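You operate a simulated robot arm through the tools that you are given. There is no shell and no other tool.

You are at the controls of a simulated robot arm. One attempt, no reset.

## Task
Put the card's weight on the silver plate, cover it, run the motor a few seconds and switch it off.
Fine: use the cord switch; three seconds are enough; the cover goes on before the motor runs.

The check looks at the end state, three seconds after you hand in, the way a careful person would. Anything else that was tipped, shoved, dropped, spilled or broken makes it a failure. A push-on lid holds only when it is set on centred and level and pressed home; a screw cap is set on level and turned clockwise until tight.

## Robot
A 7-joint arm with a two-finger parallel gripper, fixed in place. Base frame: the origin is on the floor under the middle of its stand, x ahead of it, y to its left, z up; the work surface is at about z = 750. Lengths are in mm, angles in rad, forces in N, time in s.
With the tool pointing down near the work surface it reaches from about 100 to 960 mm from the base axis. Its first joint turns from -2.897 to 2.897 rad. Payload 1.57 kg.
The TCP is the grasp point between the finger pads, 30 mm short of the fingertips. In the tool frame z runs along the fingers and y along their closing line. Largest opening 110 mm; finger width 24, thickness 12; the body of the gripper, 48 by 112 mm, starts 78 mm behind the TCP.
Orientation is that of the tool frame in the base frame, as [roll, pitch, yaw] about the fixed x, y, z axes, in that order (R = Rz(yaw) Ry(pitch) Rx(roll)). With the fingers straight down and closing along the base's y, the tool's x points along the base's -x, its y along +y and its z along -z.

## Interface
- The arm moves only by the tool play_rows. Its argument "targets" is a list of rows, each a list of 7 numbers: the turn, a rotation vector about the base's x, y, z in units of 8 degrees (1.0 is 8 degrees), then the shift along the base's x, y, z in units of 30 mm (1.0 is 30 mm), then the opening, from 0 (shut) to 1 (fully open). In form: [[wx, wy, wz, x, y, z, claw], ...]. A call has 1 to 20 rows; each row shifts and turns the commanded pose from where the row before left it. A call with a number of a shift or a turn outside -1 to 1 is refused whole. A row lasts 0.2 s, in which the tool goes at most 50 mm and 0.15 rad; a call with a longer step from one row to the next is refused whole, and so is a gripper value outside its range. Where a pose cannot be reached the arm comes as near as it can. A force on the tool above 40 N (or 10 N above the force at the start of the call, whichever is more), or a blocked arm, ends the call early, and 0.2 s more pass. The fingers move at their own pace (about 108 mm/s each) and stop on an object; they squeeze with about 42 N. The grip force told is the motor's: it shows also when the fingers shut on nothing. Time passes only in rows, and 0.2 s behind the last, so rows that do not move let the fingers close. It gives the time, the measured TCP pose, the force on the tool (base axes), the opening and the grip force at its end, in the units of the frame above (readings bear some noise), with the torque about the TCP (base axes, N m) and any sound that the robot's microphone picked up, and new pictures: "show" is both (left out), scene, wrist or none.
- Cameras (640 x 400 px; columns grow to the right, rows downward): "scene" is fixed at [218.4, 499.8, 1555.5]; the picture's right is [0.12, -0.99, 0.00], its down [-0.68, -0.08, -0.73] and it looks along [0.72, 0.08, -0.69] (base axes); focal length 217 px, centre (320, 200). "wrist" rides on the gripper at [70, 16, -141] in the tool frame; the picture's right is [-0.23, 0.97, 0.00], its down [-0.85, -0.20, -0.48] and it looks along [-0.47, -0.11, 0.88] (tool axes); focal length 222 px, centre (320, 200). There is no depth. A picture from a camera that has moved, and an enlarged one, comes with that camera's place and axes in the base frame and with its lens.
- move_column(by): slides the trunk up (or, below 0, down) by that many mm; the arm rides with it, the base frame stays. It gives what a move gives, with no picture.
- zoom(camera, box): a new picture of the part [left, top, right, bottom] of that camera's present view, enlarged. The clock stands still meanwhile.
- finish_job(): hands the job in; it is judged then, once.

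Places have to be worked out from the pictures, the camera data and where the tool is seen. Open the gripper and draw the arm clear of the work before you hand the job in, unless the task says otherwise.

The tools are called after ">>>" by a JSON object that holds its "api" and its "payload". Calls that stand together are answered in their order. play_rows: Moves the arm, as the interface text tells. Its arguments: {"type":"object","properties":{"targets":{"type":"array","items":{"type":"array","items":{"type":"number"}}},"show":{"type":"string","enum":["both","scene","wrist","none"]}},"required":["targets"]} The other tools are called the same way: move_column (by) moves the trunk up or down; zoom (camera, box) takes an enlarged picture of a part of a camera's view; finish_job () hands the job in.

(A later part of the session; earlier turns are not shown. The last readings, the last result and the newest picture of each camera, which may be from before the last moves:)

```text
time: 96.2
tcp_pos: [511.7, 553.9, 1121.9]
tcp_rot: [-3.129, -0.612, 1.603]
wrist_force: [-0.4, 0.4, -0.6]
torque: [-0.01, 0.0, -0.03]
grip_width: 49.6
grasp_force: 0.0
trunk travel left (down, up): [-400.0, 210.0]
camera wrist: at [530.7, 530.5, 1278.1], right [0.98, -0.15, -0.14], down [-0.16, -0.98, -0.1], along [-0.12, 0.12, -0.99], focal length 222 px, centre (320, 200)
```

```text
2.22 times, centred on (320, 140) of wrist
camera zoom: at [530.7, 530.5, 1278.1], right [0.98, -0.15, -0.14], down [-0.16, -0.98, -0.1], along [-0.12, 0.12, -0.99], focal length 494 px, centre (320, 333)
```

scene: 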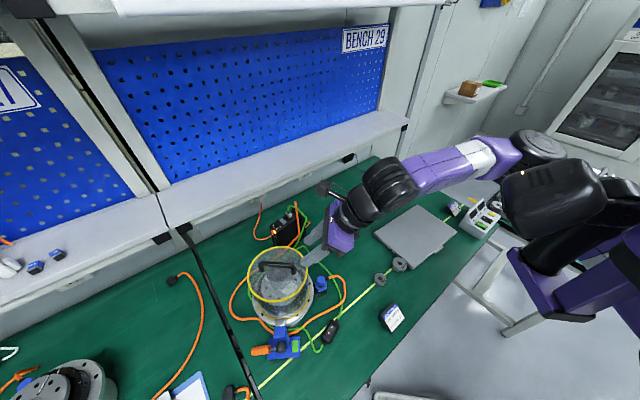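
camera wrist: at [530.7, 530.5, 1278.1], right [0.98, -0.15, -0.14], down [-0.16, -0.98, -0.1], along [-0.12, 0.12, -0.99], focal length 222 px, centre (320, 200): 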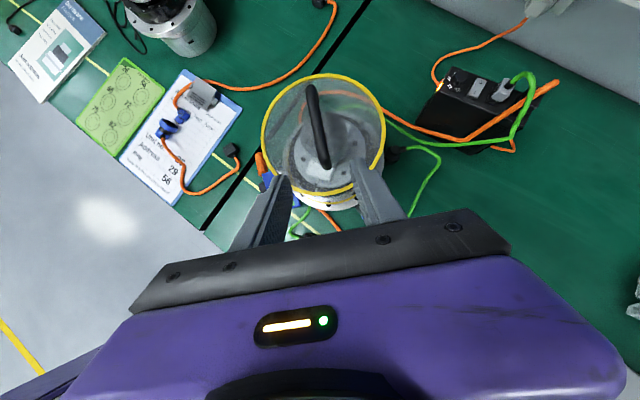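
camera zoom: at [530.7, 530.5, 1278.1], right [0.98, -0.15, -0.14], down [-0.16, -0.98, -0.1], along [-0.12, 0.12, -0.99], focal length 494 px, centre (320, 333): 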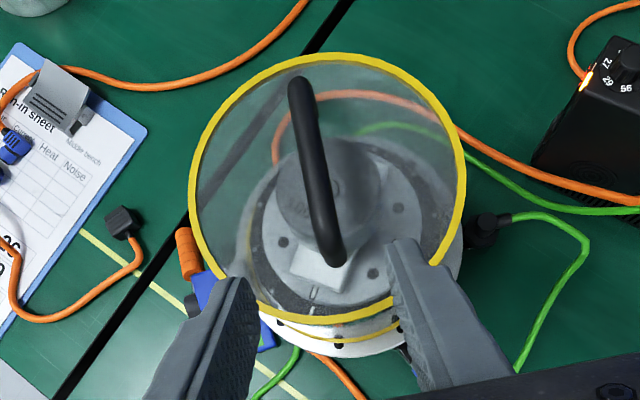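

The cover is on, level and free of the gripper. Now the cord switch: I zoom in on its rocker to see its state and get its place.

>>> {"api": "zoom", "payload": {"camera": "scene", "box": [318, 312, 346, 346]}}

>>> {"api": "zoom", "payload": {"camera": "scene", "box": [326, 320, 340, 334]}}

>>> {"api": "zoom", "payload": {"camera": "scene", "box": [272, 208, 300, 236]}}

```text
11.76 times, centred on (332, 329) of scene
camera zoom: at [218.4, 499.8, 1555.5], right [0.12, -0.99, 0.0], down [-0.68, -0.08, -0.73], along [0.72, 0.08, -0.69], focal length 2554 px, centre (179, -1318)
```

zoom: 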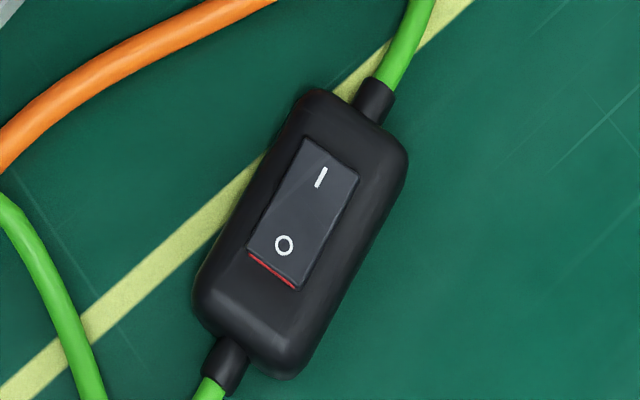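

```text
16.00 times, centred on (333, 327) of scene
camera zoom: at [218.4, 499.8, 1555.5], right [0.12, -0.99, 0.0], down [-0.68, -0.08, -0.73], along [0.72, 0.08, -0.69], focal length 3474 px, centre (112, -1832)
```

zoom: 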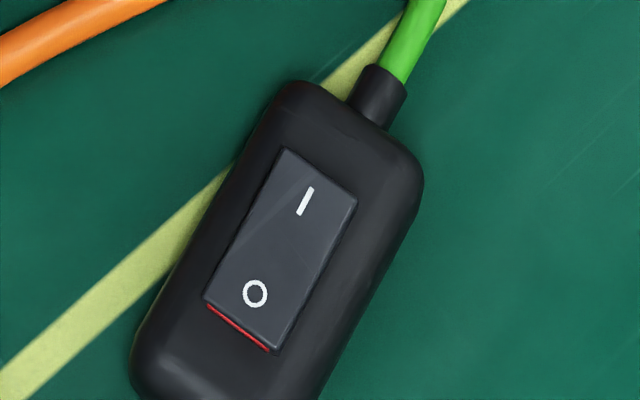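

```text
14.29 times, centred on (286, 222) of scene
camera zoom: at [218.4, 499.8, 1555.5], right [0.12, -0.99, 0.0], down [-0.68, -0.08, -0.73], along [0.72, 0.08, -0.69], focal length 3101 px, centre (806, -114)
```

zoom: 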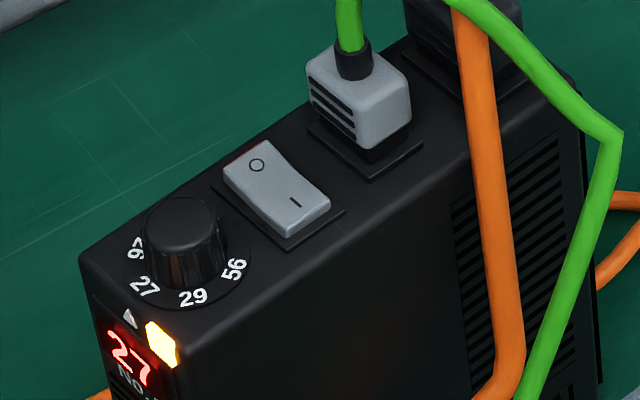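

I can't yet tell the rocker's state for sure, so I want a close look. I turn the tool so the closed fingertips' lower edge will lie across the rocker, move beside the motor over the switch while staying high, and close the fingers.

>>> {"api": "play_rows", "payload": {"targets": [[0, 0, 0, 0, -0.6, 0, 0.45], [0, 0, 0.97, -0.2, -0.4, 0, 0.3], [0, 0, 0.97, -0.2, -0.3, 0, 0.15], [0, 0, 0.97, -0.2, -0.2, 0, 0], [0, 0, 0.97, -0.2, -0.2, 0, 0], [0, 0, 0.97, -0.2, -0.2, 0, 0], [0, 0, 0.97, -0.25, -0.2, 0, 0], [0, 0, 0.97, -0.25, -0.2, 0, 0], [0, 0, 0.97, -0.25, 0, 0, 0], [0, 0, 0, 0, 0, 0, 0]]}}

```text
time: 98.5
tcp_pos: [460.5, 482.4, 1122.8]
tcp_rot: [-3.131, -0.61, 2.689]
wrist_force: [0.1, 0.4, -0.5]
torque: [0.02, 0.0, -0.03]
grip_width: 0.1
grasp_force: 21.5
trunk travel left (down, up): [-400.0, 210.0]
camera wrist: at [489.5, 489.5, 1277.8], right [0.59, 0.8, -0.14], down [0.79, -0.6, -0.1], along [-0.16, -0.05, -0.99], focal length 222 px, centre (320, 200)
```

scene: 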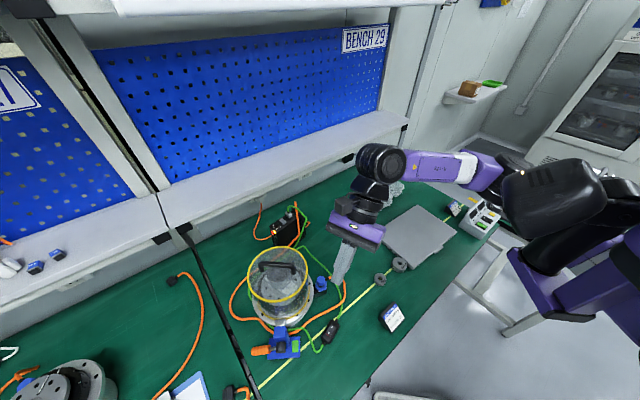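
wrist: 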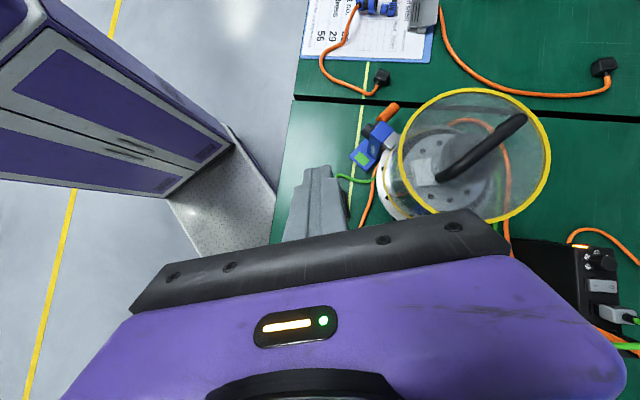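

>>> {"api": "move_column", "payload": {"by": -150}}

```text
time: 100.2
tcp_pos: [459.9, 483.9, 971.6]
tcp_rot: [-3.129, -0.611, 2.684]
wrist_force: [0.3, -0.9, 0.8]
torque: [-0.01, -0.01, 0.01]
grip_width: 0.0
grasp_force: 20.8
trunk travel left (down, up): [-250.0, 360.0]
```

>>> {"api": "play_rows", "payload": {"targets": [[0, 0, 0, 0.56, -0.3, -0.5, 0], [0, 0, 0, 0.56, -0.3, -0.5, 0], [0, 0, 0, 0.56, -0.3, -0.5, 0], [0, 0, 0, 0.56, -0.3, -0.5, 0], [0, 0, 0, 0.56, -0.3, -0.5, 0], [0, 0, 0, 0.56, -0.3, -0.5, 0], [0, 0, 0, 0, 0, 0, 0]], "show": "wrist"}}

>>> {"api": "zoom", "payload": {"camera": "wrist", "box": [270, 60, 370, 150]}}

>>> {"api": "zoom", "payload": {"camera": "wrist", "box": [300, 85, 335, 115]}}

```text
time: 101.8
tcp_pos: [560.7, 430.0, 882.0]
tcp_rot: [-3.128, -0.611, 2.687]
wrist_force: [0.5, -1.0, 0.0]
torque: [0.01, 0.02, 0.0]
grip_width: 0.0
grasp_force: 21.3
trunk travel left (down, up): [-250.0, 360.0]
camera wrist: at [590.2, 436.1, 1037.6], right [0.59, 0.8, -0.14], down [0.79, -0.6, -0.1], along [-0.16, -0.05, -0.99], focal length 222 px, centre (320, 200)
```

wrist: 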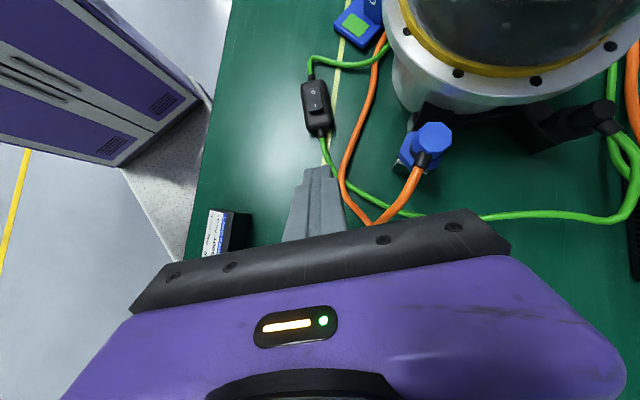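

```text
4.44 times, centred on (320, 105) of wrist
camera zoom: at [590.2, 436.1, 1037.6], right [0.59, 0.8, -0.14], down [0.79, -0.6, -0.1], along [-0.16, -0.05, -0.99], focal length 987 px, centre (320, 622)
```

zoom: 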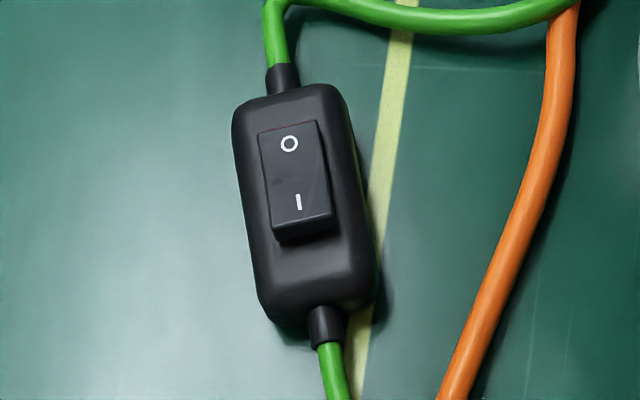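

```text
13.33 times, centred on (318, 100) of wrist
camera zoom: at [590.2, 436.1, 1037.6], right [0.59, 0.8, -0.14], down [0.79, -0.6, -0.1], along [-0.16, -0.05, -0.99], focal length 2962 px, centre (353, 1533)
```

zoom: 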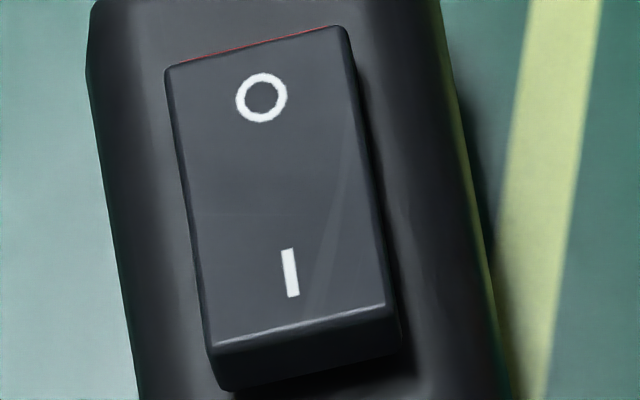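

Now it's clear: the O end is pressed flush and the I end stands up, so the switch is off and I must press the I end at about (454, 485.5). I bring the closed fingertips above it, stopping well clear.

>>> {"api": "play_rows", "payload": {"targets": [[0, 0, 0, -0.564, 0.294, -0.1, 0], [0, 0, 0, -0.564, 0.294, -0.1, 0], [0, 0, 0, -0.564, 0.294, -0.2, 0], [0, 0, 0, -0.564, 0.294, -0.3, 0], [0, 0, 0, -0.564, 0.294, -0.3, 0], [0, 0, 0, -0.564, 0.294, -0.5, 0], [0, 0, 0, 0, 0, 0, 0], [0, 0, 0, 0, 0, 0, 0]]}}

>>> {"api": "zoom", "payload": {"camera": "scene", "box": [312, 300, 352, 350]}}

>>> {"api": "zoom", "payload": {"camera": "wrist", "box": [270, 100, 370, 220]}}

```text
time: 103.6
tcp_pos: [458.6, 483.5, 837.9]
tcp_rot: [-3.129, -0.611, 2.686]
wrist_force: [-0.3, -0.2, -0.4]
torque: [0.02, 0.0, 0.02]
grip_width: 0.0
grasp_force: 21.9
trunk travel left (down, up): [-250.0, 360.0]
camera wrist: at [488.8, 488.8, 993.4], right [0.59, 0.8, -0.14], down [0.79, -0.6, -0.1], along [-0.16, -0.05, -0.99], focal length 222 px, centre (320, 200)
```

scene: 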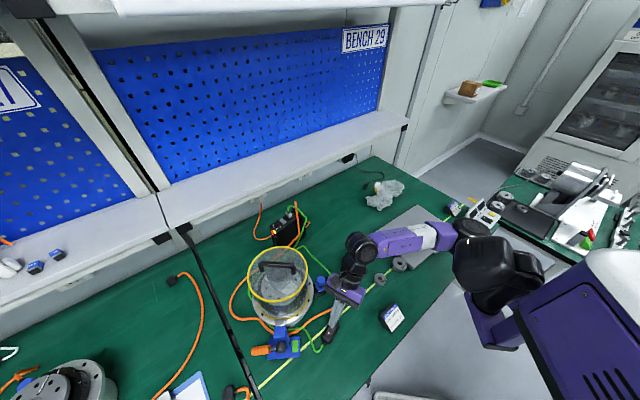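
wrist: 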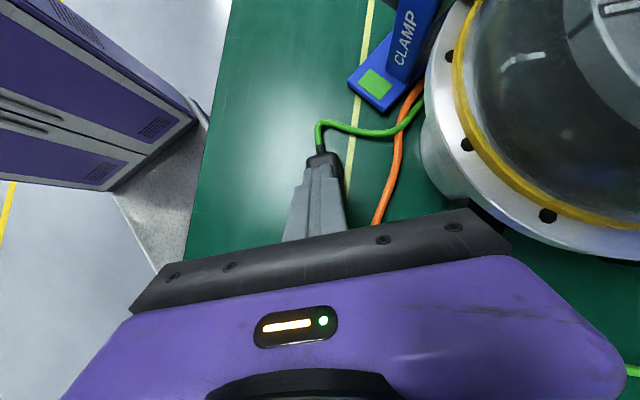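

```text
8.00 times, centred on (332, 325) of scene
camera zoom: at [218.4, 499.8, 1555.5], right [0.12, -0.99, 0.0], down [-0.68, -0.08, -0.73], along [0.72, 0.08, -0.69], focal length 1737 px, centre (224, -800)
```

zoom: 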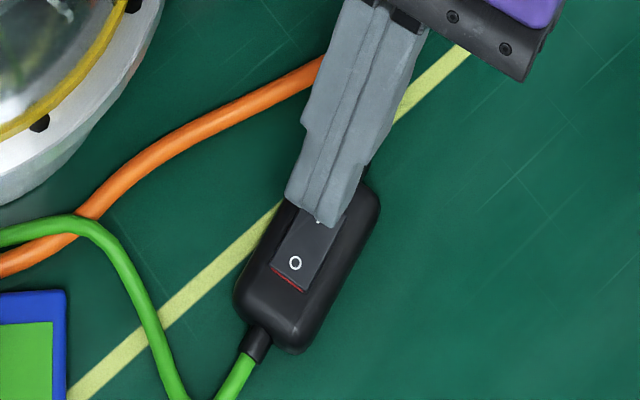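

```text
3.33 times, centred on (320, 160) of wrist
camera zoom: at [488.8, 488.8, 993.4], right [0.59, 0.8, -0.14], down [0.79, -0.6, -0.1], along [-0.16, -0.05, -0.99], focal length 740 px, centre (320, 333)
```

zoom: 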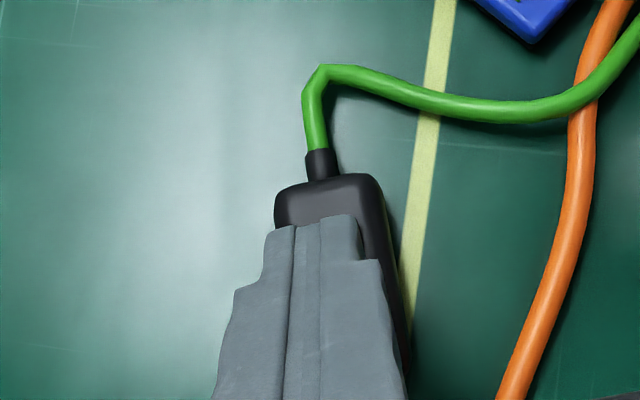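

The closed tips are in line over the I end, about 26 mm above it. I shift 3 mm further toward the I end and come down most of the way.

>>> {"api": "play_rows", "payload": {"targets": [[0, 0, 0, 0.09, -0.047, -0.2, 0], [0, 0, 0, 0, 0, -0.25, 0], [0, 0, 0, 0, 0, -0.15, 0], [0, 0, 0, 0, 0, 0, 0]], "show": "none"}}

>>> {"api": "zoom", "payload": {"camera": "scene", "box": [312, 300, 352, 350]}}

>>> {"api": "zoom", "payload": {"camera": "scene", "box": [322, 318, 342, 338]}}

```text
time: 104.6
tcp_pos: [462.2, 482.2, 818.4]
tcp_rot: [-3.132, -0.612, 2.687]
wrist_force: [0.1, -1.5, -0.5]
torque: [-0.01, -0.03, 0.0]
grip_width: 0.2
grasp_force: 20.7
trunk travel left (down, up): [-250.0, 360.0]
```

```text
8.00 times, centred on (332, 325) of scene
camera zoom: at [218.4, 499.8, 1555.5], right [0.12, -0.99, 0.0], down [-0.68, -0.08, -0.73], along [0.72, 0.08, -0.69], focal length 1737 px, centre (224, -800)
```

zoom: 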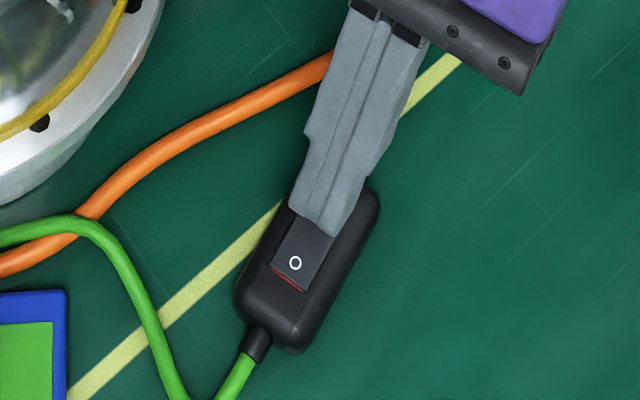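

```text
16.00 times, centred on (332, 328) of scene
camera zoom: at [218.4, 499.8, 1555.5], right [0.12, -0.99, 0.0], down [-0.68, -0.08, -0.73], along [0.72, 0.08, -0.69], focal length 3474 px, centre (128, -1848)
```

zoom: 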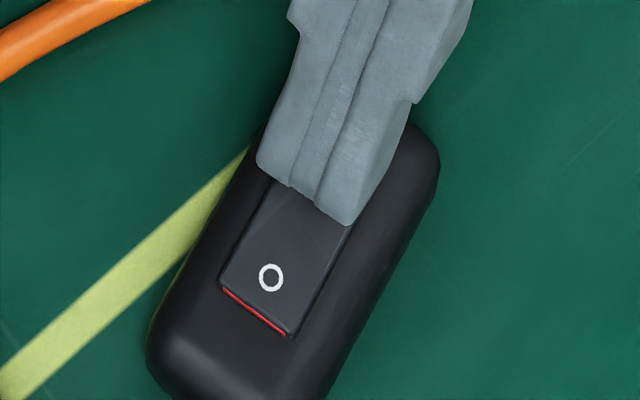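

The tip is about 6 mm above the I end. I press down in small steps and listen.

>>> {"api": "play_rows", "payload": {"targets": [[0, 0, 0, 0, 0, -0.09, 0], [0, 0, 0, 0, 0, -0.09, 0], [0, 0, 0, 0, 0, -0.09, 0], [0, 0, 0, 0, 0, -0.09, 0]], "show": "none"}}

>>> {"api": "zoom", "payload": {"camera": "scene", "box": [322, 318, 342, 338]}}

>>> {"api": "zoom", "payload": {"camera": "scene", "box": [245, 240, 325, 320]}}

```text
time: 105.6
tcp_pos: [463.7, 481.8, 808.8]
tcp_rot: [-3.13, -0.61, 2.687]
wrist_force: [0.6, -0.3, 0.6]
torque: [0.01, 0.01, -0.02]
grip_width: 0.1
grasp_force: 21.8
trunk travel left (down, up): [-250.0, 360.0]
```

```text
16.00 times, centred on (332, 328) of scene
camera zoom: at [218.4, 499.8, 1555.5], right [0.12, -0.99, 0.0], down [-0.68, -0.08, -0.73], along [0.72, 0.08, -0.69], focal length 3474 px, centre (128, -1848)
```

zoom: 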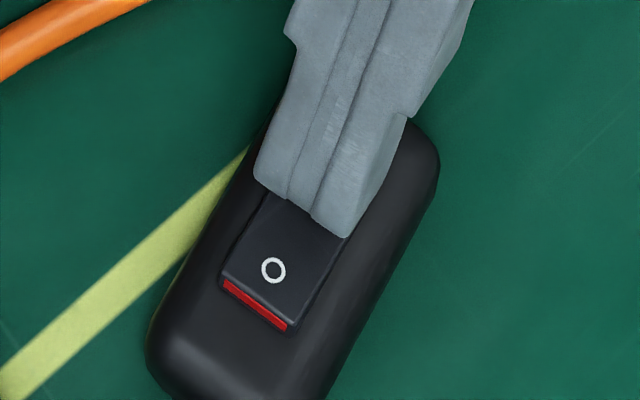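

```text
5.00 times, centred on (285, 280) of scene
camera zoom: at [218.4, 499.8, 1555.5], right [0.12, -0.99, 0.0], down [-0.68, -0.08, -0.73], along [0.72, 0.08, -0.69], focal length 1086 px, centre (495, -200)
```

zoom: 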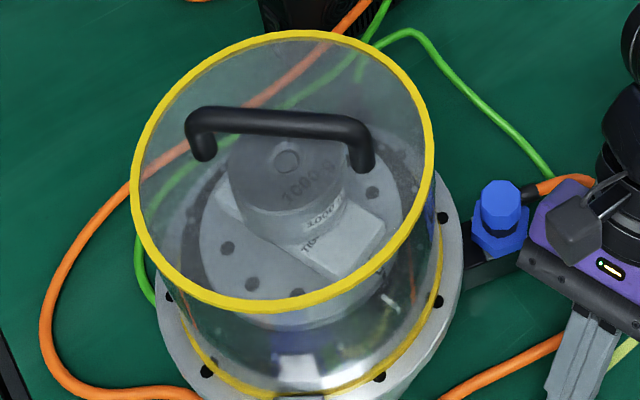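

The rocker is moving (the red band at the O end widens), but no click yet. I press a little further.

>>> {"api": "play_rows", "payload": {"targets": [[0, 0, 0, 0, 0, -0.07, 0], [0, 0, 0, 0, 0, -0.07, 0]], "show": "none"}}

>>> {"api": "zoom", "payload": {"camera": "scene", "box": [322, 318, 342, 338]}}

>>> {"api": "zoom", "payload": {"camera": "scene", "box": [245, 240, 325, 320]}}

```text
time: 106.2
tcp_pos: [463.0, 482.4, 806.9]
tcp_rot: [-3.134, -0.615, 2.689]
wrist_force: [3.6, -6.9, 31.0]
torque: [-0.06, 0.11, 0.1]
grip_width: 0.3
grasp_force: 21.2
trunk travel left (down, up): [-250.0, 360.0]
```

```text
16.00 times, centred on (332, 328) of scene
camera zoom: at [218.4, 499.8, 1555.5], right [0.12, -0.99, 0.0], down [-0.68, -0.08, -0.73], along [0.72, 0.08, -0.69], focal length 3474 px, centre (128, -1848)
```

zoom: 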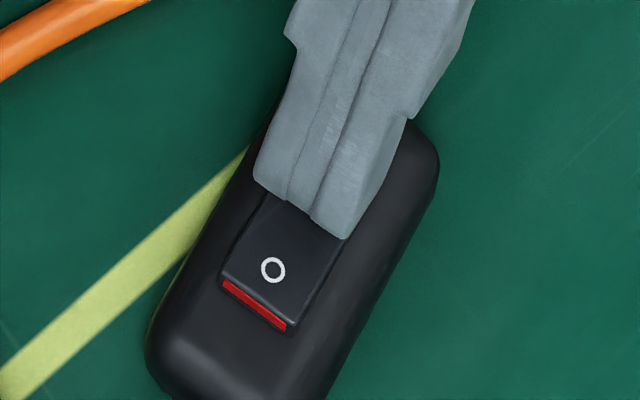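

```text
5.00 times, centred on (285, 280) of scene
camera zoom: at [218.4, 499.8, 1555.5], right [0.12, -0.99, 0.0], down [-0.68, -0.08, -0.73], along [0.72, 0.08, -0.69], focal length 1086 px, centre (495, -200)
```

zoom: 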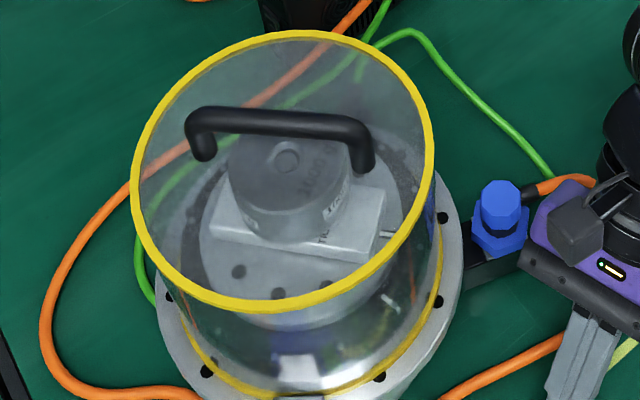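

The motor is running (the block under the weight has turned). I lift off, move over to the O end and check the alignment while it runs.

>>> {"api": "play_rows", "payload": {"targets": [[0, 0, 0, 0, 0, 0.4, 0], [0, 0, 0, 0, 0, 0.4, 0], [0, 0, 0, -0.363, 0.163, 0, 0], [0, 0, 0, -0.363, 0.163, 0, 0], [0, 0, 0, 0, 0, -0.1, 0]], "show": "none"}}

>>> {"api": "zoom", "payload": {"camera": "scene", "box": [322, 318, 342, 338]}}

>>> {"api": "zoom", "payload": {"camera": "scene", "box": [245, 240, 325, 320]}}

```text
time: 107.4
tcp_pos: [438.2, 492.1, 824.0]
tcp_rot: [-3.129, -0.61, 2.685]
wrist_force: [0.0, 0.1, -0.4]
torque: [-0.04, -0.04, 0.01]
grip_width: 0.3
grasp_force: 21.2
trunk travel left (down, up): [-250.0, 360.0]
```

```text
16.00 times, centred on (332, 328) of scene
camera zoom: at [218.4, 499.8, 1555.5], right [0.12, -0.99, 0.0], down [-0.68, -0.08, -0.73], along [0.72, 0.08, -0.69], focal length 3474 px, centre (128, -1848)
```

zoom: 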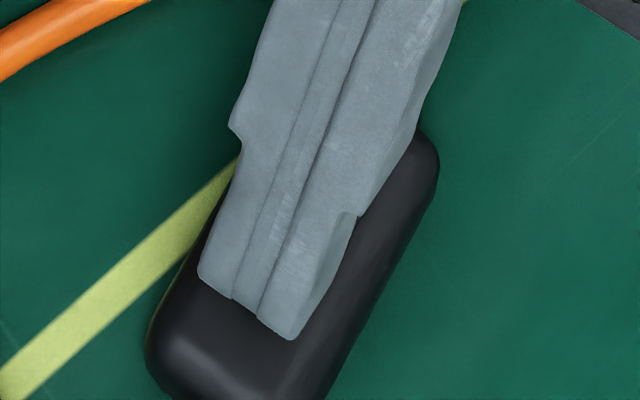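

```text
5.00 times, centred on (285, 280) of scene
camera zoom: at [218.4, 499.8, 1555.5], right [0.12, -0.99, 0.0], down [-0.68, -0.08, -0.73], along [0.72, 0.08, -0.69], focal length 1086 px, centre (495, -200)
```

zoom: 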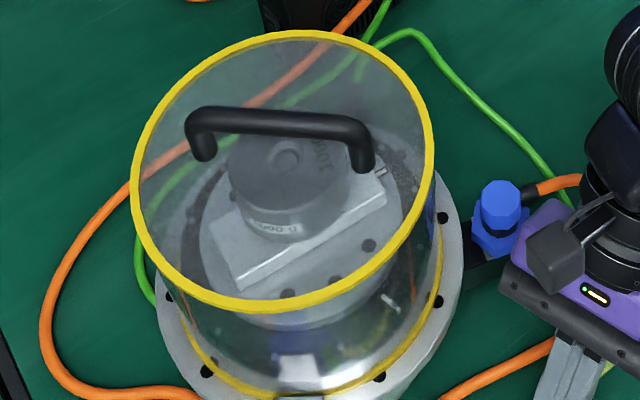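

Still running, about 2 s so far. I wait a moment more and then press the O end down.

>>> {"api": "play_rows", "payload": {"targets": [[0, 0, 0, -0.05, 0.025, 0, 0], [0, 0, 0, 0, 0, 0, 0], [0, 0, 0, 0, 0, 0, 0], [0, 0, 0, 0, 0, -0.15, 0], [0, 0, 0, 0, 0, -0.1, 0], [0, 0, 0, 0, 0, -0.1, 0], [0, 0, 0, 0, 0, -0.09, 0], [0, 0, 0, 0, 0, -0.08, 0]], "show": "none"}}

>>> {"api": "zoom", "payload": {"camera": "scene", "box": [322, 318, 342, 338]}}

>>> {"api": "zoom", "payload": {"camera": "scene", "box": [245, 240, 325, 320]}}

```text
time: 109.2
tcp_pos: [438.8, 492.7, 808.8]
tcp_rot: [-3.129, -0.609, 2.687]
wrist_force: [-0.6, 0.9, 0.1]
torque: [-0.03, 0.01, -0.01]
grip_width: 0.1
grasp_force: 21.5
trunk travel left (down, up): [-250.0, 360.0]
```

```text
16.00 times, centred on (332, 328) of scene
camera zoom: at [218.4, 499.8, 1555.5], right [0.12, -0.99, 0.0], down [-0.68, -0.08, -0.73], along [0.72, 0.08, -0.69], focal length 3474 px, centre (128, -1848)
```

zoom: 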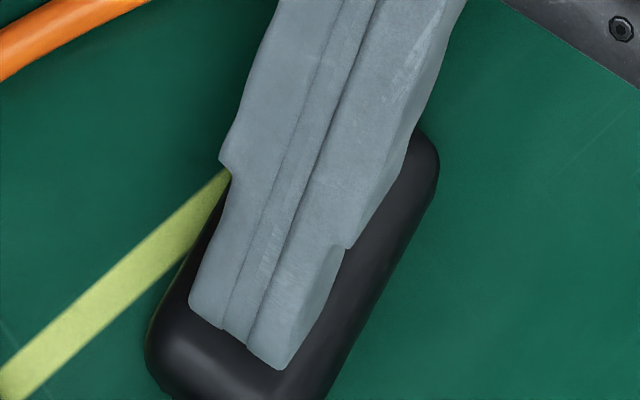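

```text
5.00 times, centred on (285, 280) of scene
camera zoom: at [218.4, 499.8, 1555.5], right [0.12, -0.99, 0.0], down [-0.68, -0.08, -0.73], along [0.72, 0.08, -0.69], focal length 1086 px, centre (495, -200)
```

zoom: 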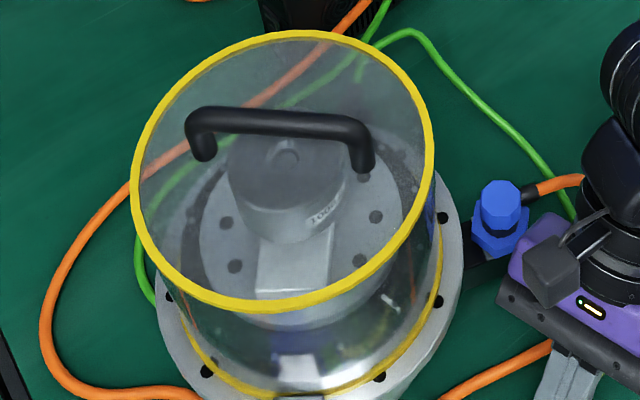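

No force yet, so I press a little further down.

>>> {"api": "play_rows", "payload": {"targets": [[0, 0, 0, 0, 0, -0.07, 0], [0, 0, 0, 0, 0, -0.06, 0]], "show": "none"}}

>>> {"api": "zoom", "payload": {"camera": "scene", "box": [245, 240, 325, 320]}}

```text
time: 109.8
tcp_pos: [438.4, 492.8, 807.2]
tcp_rot: [-3.133, -0.615, 2.688]
wrist_force: [0.6, -4.6, 23.4]
torque: [-0.1, 0.11, 0.03]
grip_width: 0.0
grasp_force: 21.1
trunk travel left (down, up): [-250.0, 360.0]
```

```text
5.00 times, centred on (285, 280) of scene
camera zoom: at [218.4, 499.8, 1555.5], right [0.12, -0.99, 0.0], down [-0.68, -0.08, -0.73], along [0.72, 0.08, -0.69], focal length 1086 px, centre (495, -200)
```

zoom: 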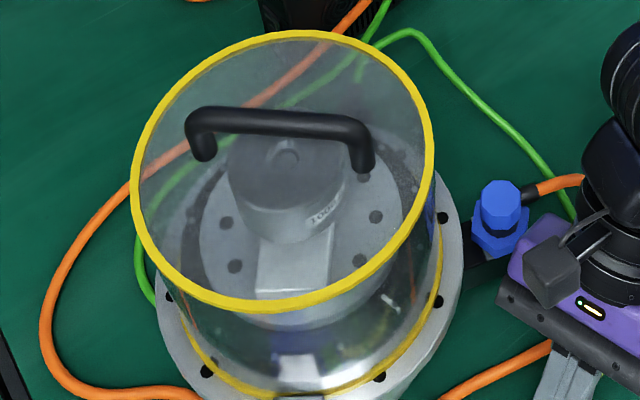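

The block's position hasn't changed since 109.2, so the motor has stopped after about 3.5 s of running. I lift off and draw back to look at the rocker.

>>> {"api": "play_rows", "payload": {"targets": [[0, 0, 0, 0, 0, 0.4, 0], [0, 0, 0, 0, 0, 0.6, 0], [0, 0, 0, 0.4, -0.2, 0.7, 0], [0, 0, 0, 0.8, -0.4, 0.7, 0], [0, 0, 0, 0.8, -0.4, 0.5, 0], [0, 0, 0, 0.8, -0.4, 0, 0], [0, 0, 0, 0.8, -0.4, 0, 0], [0, 0, 0, 0, 0, 0, 0]]}}

>>> {"api": "zoom", "payload": {"camera": "scene", "box": [322, 318, 342, 338]}}

>>> {"api": "zoom", "payload": {"camera": "scene", "box": [245, 240, 325, 320]}}

>>> {"api": "zoom", "payload": {"camera": "wrist", "box": [270, 60, 370, 150]}}

```text
time: 111.6
tcp_pos: [546.4, 437.8, 892.5]
tcp_rot: [-3.128, -0.609, 2.683]
wrist_force: [0.5, 0.6, 0.1]
torque: [0.03, 0.01, -0.02]
grip_width: 0.3
grasp_force: 21.6
trunk travel left (down, up): [-250.0, 360.0]
camera wrist: at [576.8, 442.9, 1047.7], right [0.59, 0.8, -0.14], down [0.79, -0.6, -0.1], along [-0.16, -0.05, -0.99], focal length 222 px, centre (320, 200)
```

scene: 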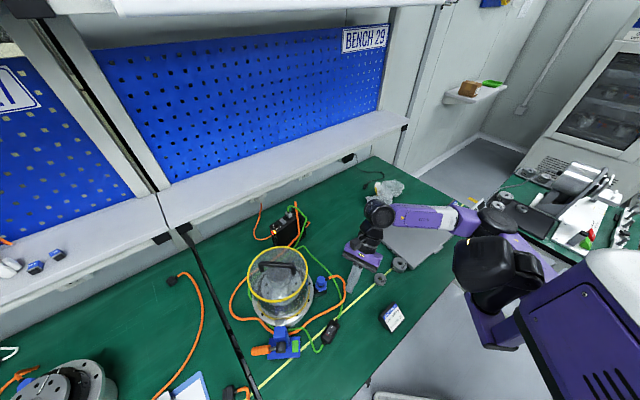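
wrist: 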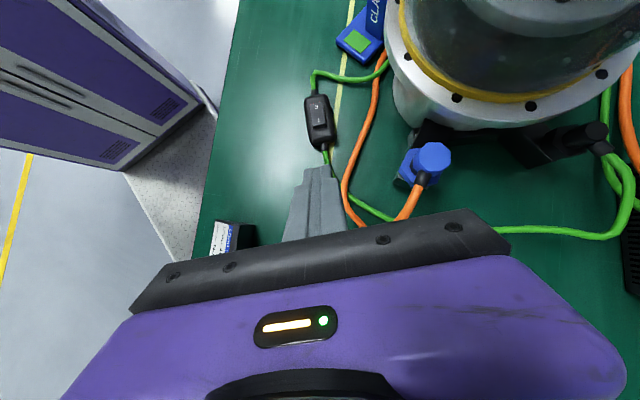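

```text
16.00 times, centred on (332, 328) of scene
camera zoom: at [218.4, 499.8, 1555.5], right [0.12, -0.99, 0.0], down [-0.68, -0.08, -0.73], along [0.72, 0.08, -0.69], focal length 3474 px, centre (128, -1848)
```

zoom: 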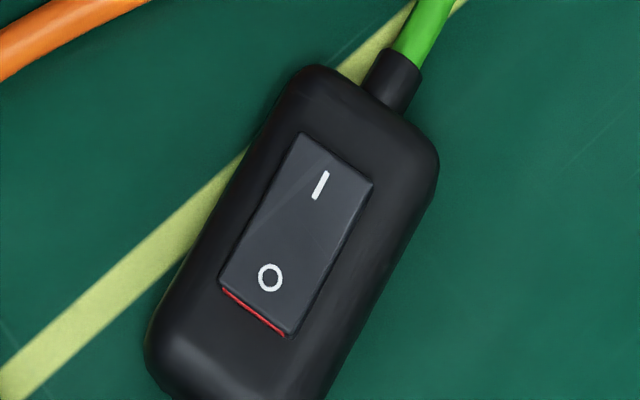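

```text
5.00 times, centred on (285, 280) of scene
camera zoom: at [218.4, 499.8, 1555.5], right [0.12, -0.99, 0.0], down [-0.68, -0.08, -0.73], along [0.72, 0.08, -0.69], focal length 1086 px, centre (495, -200)
```

zoom: 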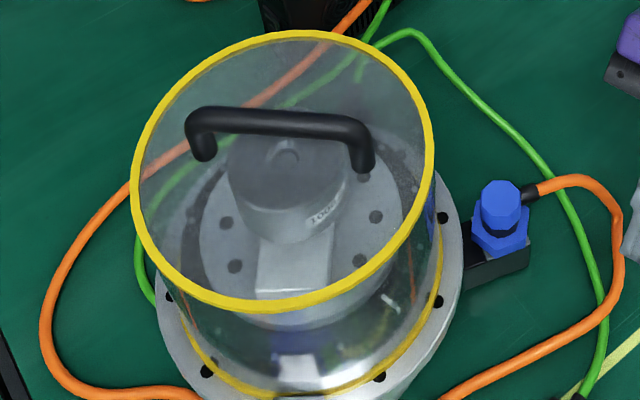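

```text
4.44 times, centred on (320, 105) of wrist
camera zoom: at [576.8, 442.9, 1047.7], right [0.59, 0.8, -0.14], down [0.79, -0.6, -0.1], along [-0.16, -0.05, -0.99], focal length 987 px, centre (320, 622)
```

zoom: 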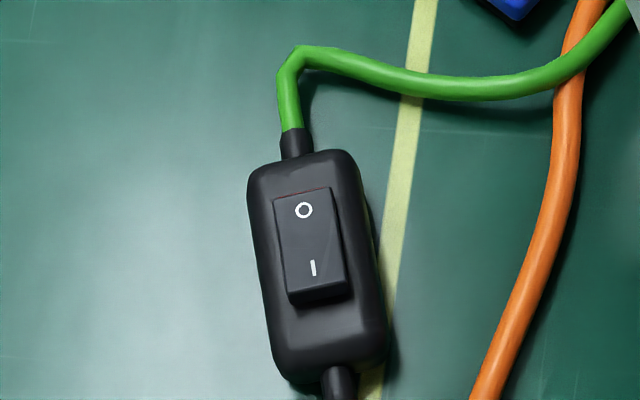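

The rocker is back at O and the motor stands still; cover and weight are in place. By the block's rotation I estimate the run lasted only just over 3 s, so to be safe I'll do one more, longer run. I return above the I end.

>>> {"api": "play_rows", "payload": {"targets": [[0, 0, 0, -0.565, 0.29, -0.3, 0], [0, 0, 0, -0.565, 0.29, -0.4, 0], [0, 0, 0, -0.565, 0.29, -0.5, 0], [0, 0, 0, -0.565, 0.29, -0.5, 0], [0, 0, 0, -0.565, 0.29, -0.58, 0], [0, 0, 0, 0, 0, 0, 0], [0, 0, 0, 0, 0, 0, 0]], "show": "none"}}

>>> {"api": "zoom", "payload": {"camera": "scene", "box": [322, 318, 342, 338]}}

```text
time: 113.2
tcp_pos: [463.2, 481.6, 823.1]
tcp_rot: [-3.129, -0.61, 2.685]
wrist_force: [-0.2, 0.0, 0.0]
torque: [-0.02, 0.0, -0.03]
grip_width: 0.0
grasp_force: 21.2
trunk travel left (down, up): [-250.0, 360.0]
```

```text
16.00 times, centred on (332, 328) of scene
camera zoom: at [218.4, 499.8, 1555.5], right [0.12, -0.99, 0.0], down [-0.68, -0.08, -0.73], along [0.72, 0.08, -0.69], focal length 3474 px, centre (128, -1848)
```

zoom: 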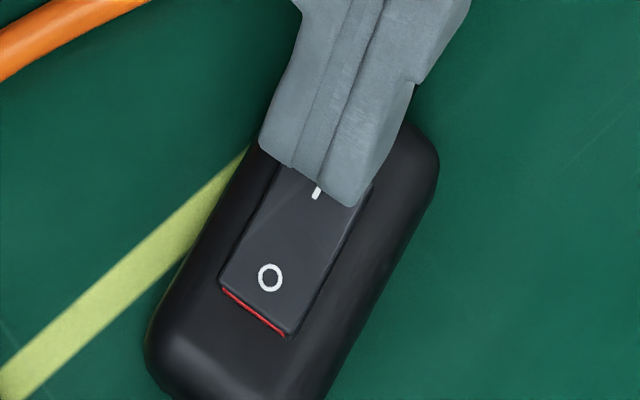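

The tip is over the I end again. I press it down as before, then lift a little and let the motor run.

>>> {"api": "play_rows", "payload": {"targets": [[0, 0, 0, 0, 0, -0.2, 0], [0, 0, 0, 0, 0, -0.14, 0], [0, 0, 0, 0, 0, -0.1, 0], [0, 0, 0, 0, 0, -0.06, 0], [0, 0, 0, 0, 0, -0.03, 0]], "show": "none"}}

>>> {"api": "zoom", "payload": {"camera": "scene", "box": [322, 318, 342, 338]}}

>>> {"api": "zoom", "payload": {"camera": "scene", "box": [245, 240, 325, 320]}}

```text
time: 114.4
tcp_pos: [462.7, 482.1, 808.9]
tcp_rot: [-3.128, -0.611, 2.686]
wrist_force: [0.3, -0.2, 0.2]
torque: [0.03, 0.02, -0.03]
grip_width: 0.0
grasp_force: 21.7
trunk travel left (down, up): [-250.0, 360.0]
```

```text
16.00 times, centred on (332, 328) of scene
camera zoom: at [218.4, 499.8, 1555.5], right [0.12, -0.99, 0.0], down [-0.68, -0.08, -0.73], along [0.72, 0.08, -0.69], focal length 3474 px, centre (128, -1848)
```

zoom: 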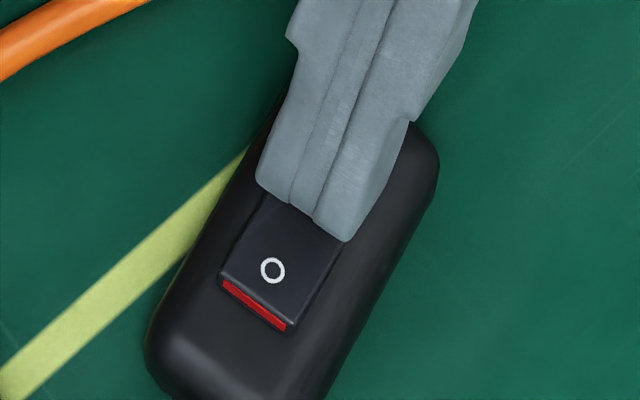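

```text
5.00 times, centred on (285, 280) of scene
camera zoom: at [218.4, 499.8, 1555.5], right [0.12, -0.99, 0.0], down [-0.68, -0.08, -0.73], along [0.72, 0.08, -0.69], focal length 1086 px, centre (495, -200)
```

zoom: 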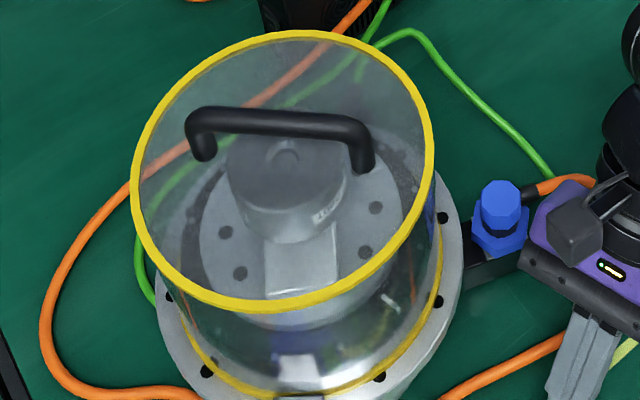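

Running again since about 114.2. I lift, shift over to the O end and wait there.

>>> {"api": "play_rows", "payload": {"targets": [[0, 0, 0, 0, 0, 0.4, 0], [0, 0, 0, 0, 0, 0.4, 0], [0, 0, 0, -0.388, 0.176, 0, 0], [0, 0, 0, -0.388, 0.176, 0, 0], [0, 0, 0, 0, 0, 0, 0], [0, 0, 0, 0, 0, 0, 0], [0, 0, 0, 0, 0, 0, 0], [0, 0, 0, 0, 0, 0, 0], [0, 0, 0, 0, 0, 0, 0], [0, 0, 0, 0, 0, 0, 0], [0, 0, 0, 0, 0, 0, 0], [0, 0, 0, 0, 0, 0, 0], [0, 0, 0, 0, 0, 0, 0], [0, 0, 0, 0, 0, 0, 0]], "show": "none"}}

>>> {"api": "zoom", "payload": {"camera": "scene", "box": [322, 318, 342, 338]}}

>>> {"api": "zoom", "payload": {"camera": "scene", "box": [245, 240, 325, 320]}}

```text
time: 117.4
tcp_pos: [439.2, 492.9, 832.1]
tcp_rot: [-3.131, -0.611, 2.687]
wrist_force: [0.6, 0.2, -0.5]
torque: [-0.02, -0.01, 0.0]
grip_width: 0.0
grasp_force: 21.3
trunk travel left (down, up): [-250.0, 360.0]
```

```text
16.00 times, centred on (332, 328) of scene
camera zoom: at [218.4, 499.8, 1555.5], right [0.12, -0.99, 0.0], down [-0.68, -0.08, -0.73], along [0.72, 0.08, -0.69], focal length 3474 px, centre (128, -1848)
```

zoom: 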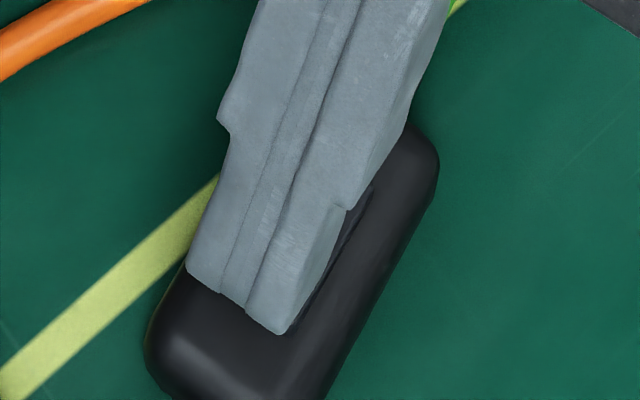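

```text
5.00 times, centred on (285, 280) of scene
camera zoom: at [218.4, 499.8, 1555.5], right [0.12, -0.99, 0.0], down [-0.68, -0.08, -0.73], along [0.72, 0.08, -0.69], focal length 1086 px, centre (495, -200)
```

zoom: 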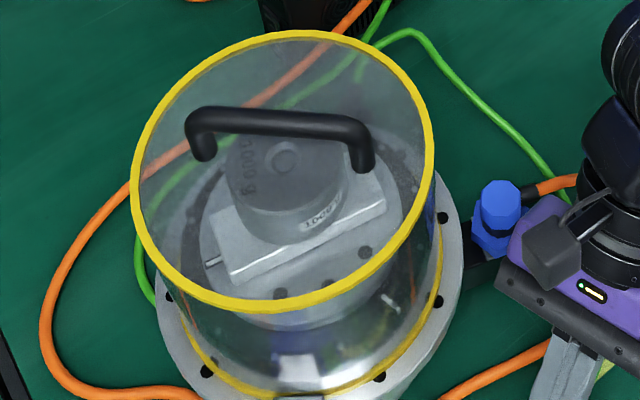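

More than 3 s have passed with the motor turning. Now I press the O end down.

>>> {"api": "play_rows", "payload": {"targets": [[0, 0, 0, 0, 0, -0.25, 0], [0, 0, 0, 0, 0, -0.2, 0], [0, 0, 0, 0, 0, -0.12, 0], [0, 0, 0, 0, 0, -0.1, 0], [0, 0, 0, 0, 0, -0.09, 0], [0, 0, 0, 0, 0, -0.08, 0]], "show": "none"}}

>>> {"api": "zoom", "payload": {"camera": "scene", "box": [245, 240, 325, 320]}}

```text
time: 118.8
tcp_pos: [438.6, 491.8, 808.4]
tcp_rot: [-3.134, -0.613, 2.686]
wrist_force: [1.3, -4.2, 17.3]
torque: [-0.08, 0.11, -0.02]
grip_width: 0.1
grasp_force: 21.8
trunk travel left (down, up): [-250.0, 360.0]
```

```text
5.00 times, centred on (285, 280) of scene
camera zoom: at [218.4, 499.8, 1555.5], right [0.12, -0.99, 0.0], down [-0.68, -0.08, -0.73], along [0.72, 0.08, -0.69], focal length 1086 px, centre (495, -200)
```

zoom: 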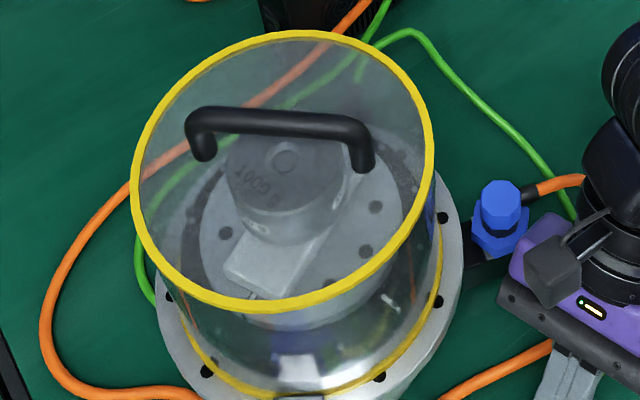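

The O end is down with 17 N. I lift off, draw the arm back and open the gripper, then verify that everything is at rest.

>>> {"api": "play_rows", "payload": {"targets": [[0, 0, 0, 0, 0, 0.4, 0], [0, 0, 0, 0, 0, 0.6, 0], [0, 0, 0, 0.4, -0.2, 0.7, 0], [0, 0, 0, 0.8, -0.4, 0.7, 0], [0, 0, 0, 0.8, -0.4, 0.6, 0.2], [0, 0, 0, 0.8, -0.4, 0.6, 0.4], [0, 0, 0, 0.8, -0.4, 0.6, 0.6], [0, 0, 0, 0.3, -0.4, 0.6, 0.8], [0, 0, 0, 0, -0.4, 0.6, 1], [0, 0, 0, 0, -0.4, 0.6, 1], [0, 0, 0, 0, 0, 0, 1], [0, 0, 0, 0, 0, 0, 1]]}}

>>> {"api": "zoom", "payload": {"camera": "scene", "box": [322, 318, 342, 338]}}

>>> {"api": "zoom", "payload": {"camera": "scene", "box": [245, 240, 325, 320]}}

>>> {"api": "zoom", "payload": {"camera": "scene", "box": [230, 190, 430, 360]}}

```text
time: 121.4
tcp_pos: [556.9, 402.0, 987.6]
tcp_rot: [-3.128, -0.61, 2.686]
wrist_force: [-0.3, 0.1, 0.0]
torque: [0.04, 0.01, -0.02]
grip_width: 109.9
grasp_force: 0.1
trunk travel left (down, up): [-250.0, 360.0]
camera wrist: at [586.5, 407.2, 1143.7], right [0.59, 0.8, -0.14], down [0.79, -0.6, -0.1], along [-0.16, -0.05, -0.99], focal length 222 px, centre (320, 200)
```

scene: 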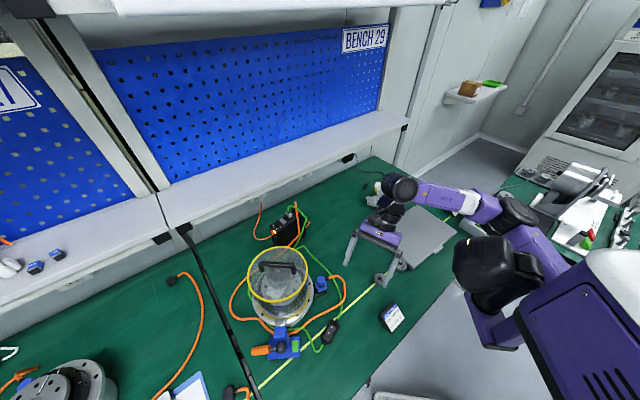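
wrist: 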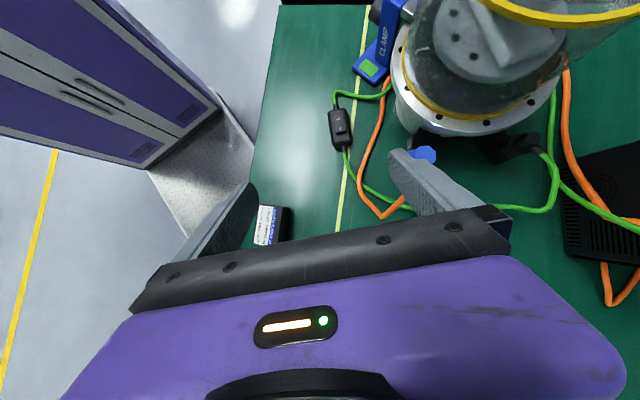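

```text
16.00 times, centred on (332, 328) of scene
camera zoom: at [218.4, 499.8, 1555.5], right [0.12, -0.99, 0.0], down [-0.68, -0.08, -0.73], along [0.72, 0.08, -0.69], focal length 3474 px, centre (128, -1848)
```

zoom: 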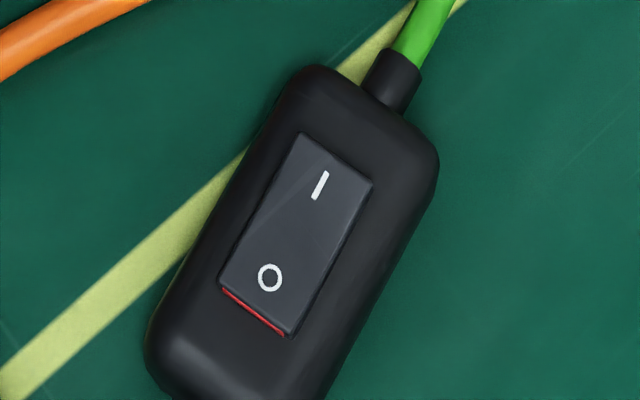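

```text
5.00 times, centred on (285, 280) of scene
camera zoom: at [218.4, 499.8, 1555.5], right [0.12, -0.99, 0.0], down [-0.68, -0.08, -0.73], along [0.72, 0.08, -0.69], focal length 1086 px, centre (495, -200)
```

zoom: 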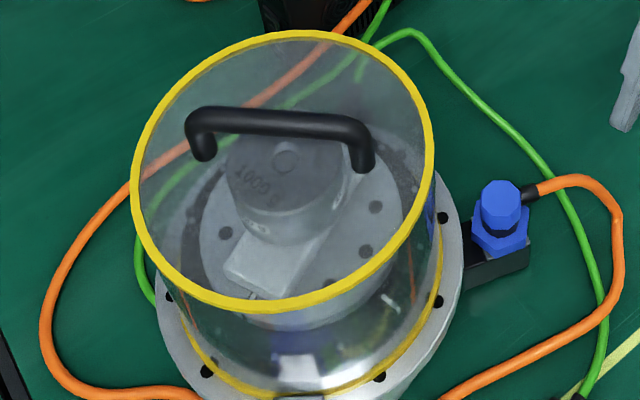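

```text
2.35 times, centred on (330, 275) of scene
camera zoom: at [218.4, 499.8, 1555.5], right [0.12, -0.99, 0.0], down [-0.68, -0.08, -0.73], along [0.72, 0.08, -0.69], focal length 511 px, centre (296, 24)
```

zoom: 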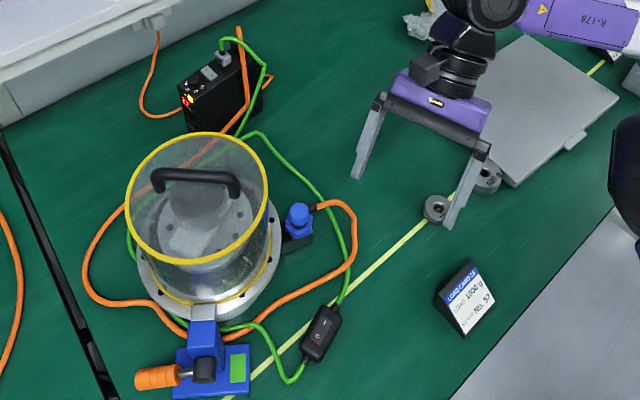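

The switch is at O. I draw the arm up and clear and check once more that the plate no longer turns.

>>> {"api": "play_rows", "payload": {"targets": [[0, 0, 0, 0.2, -0.2, 0.8, 1], [0, 0, 0, 0.2, -0.2, 0.8, 1], [0, 0, 0, 0.2, -0.2, 0.8, 1], [0, 0, 0, 0, 0, 0.6, 1], [0, 0, 0, 0, 0, 0, 1], [0, 0, 0, 0, 0, 0, 1], [0, 0, 0, 0, 0, 0, 1]], "show": "scene"}}

>>> {"api": "zoom", "payload": {"camera": "scene", "box": [245, 240, 325, 320]}}

>>> {"api": "zoom", "payload": {"camera": "scene", "box": [350, 240, 420, 300]}}

```text
time: 123.0
tcp_pos: [574.2, 383.3, 1076.8]
tcp_rot: [-3.129, -0.611, 2.686]
wrist_force: [-0.7, 0.7, 0.1]
torque: [0.0, -0.02, -0.04]
grip_width: 110.0
grasp_force: 0.0
trunk travel left (down, up): [-250.0, 360.0]
```

scene: 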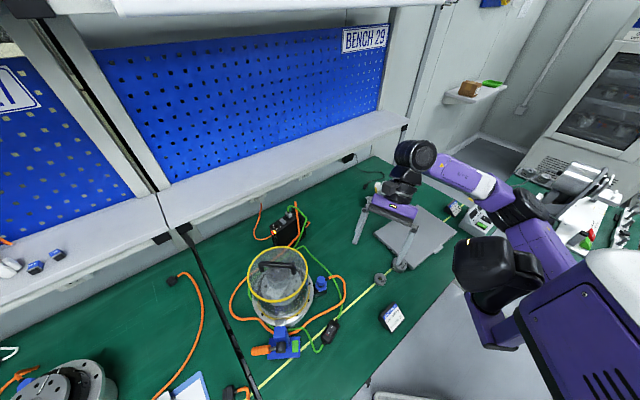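

```text
5.00 times, centred on (285, 280) of scene
camera zoom: at [218.4, 499.8, 1555.5], right [0.12, -0.99, 0.0], down [-0.68, -0.08, -0.73], along [0.72, 0.08, -0.69], focal length 1086 px, centre (495, -200)
```

zoom: 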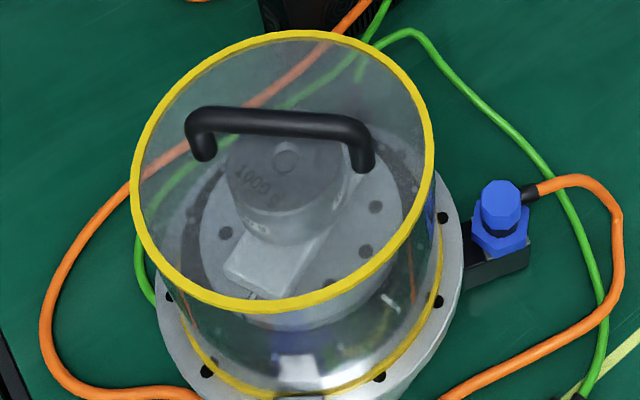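

```text
6.67 times, centred on (385, 270) of scene
camera zoom: at [218.4, 499.8, 1555.5], right [0.12, -0.99, 0.0], down [-0.68, -0.08, -0.73], along [0.72, 0.08, -0.69], focal length 1447 px, centre (-113, -267)
```

zoom: 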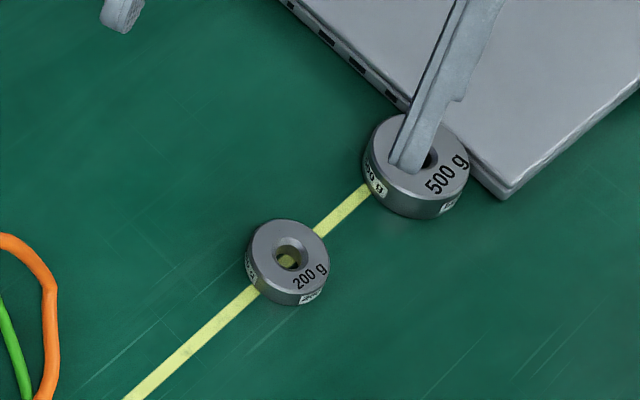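

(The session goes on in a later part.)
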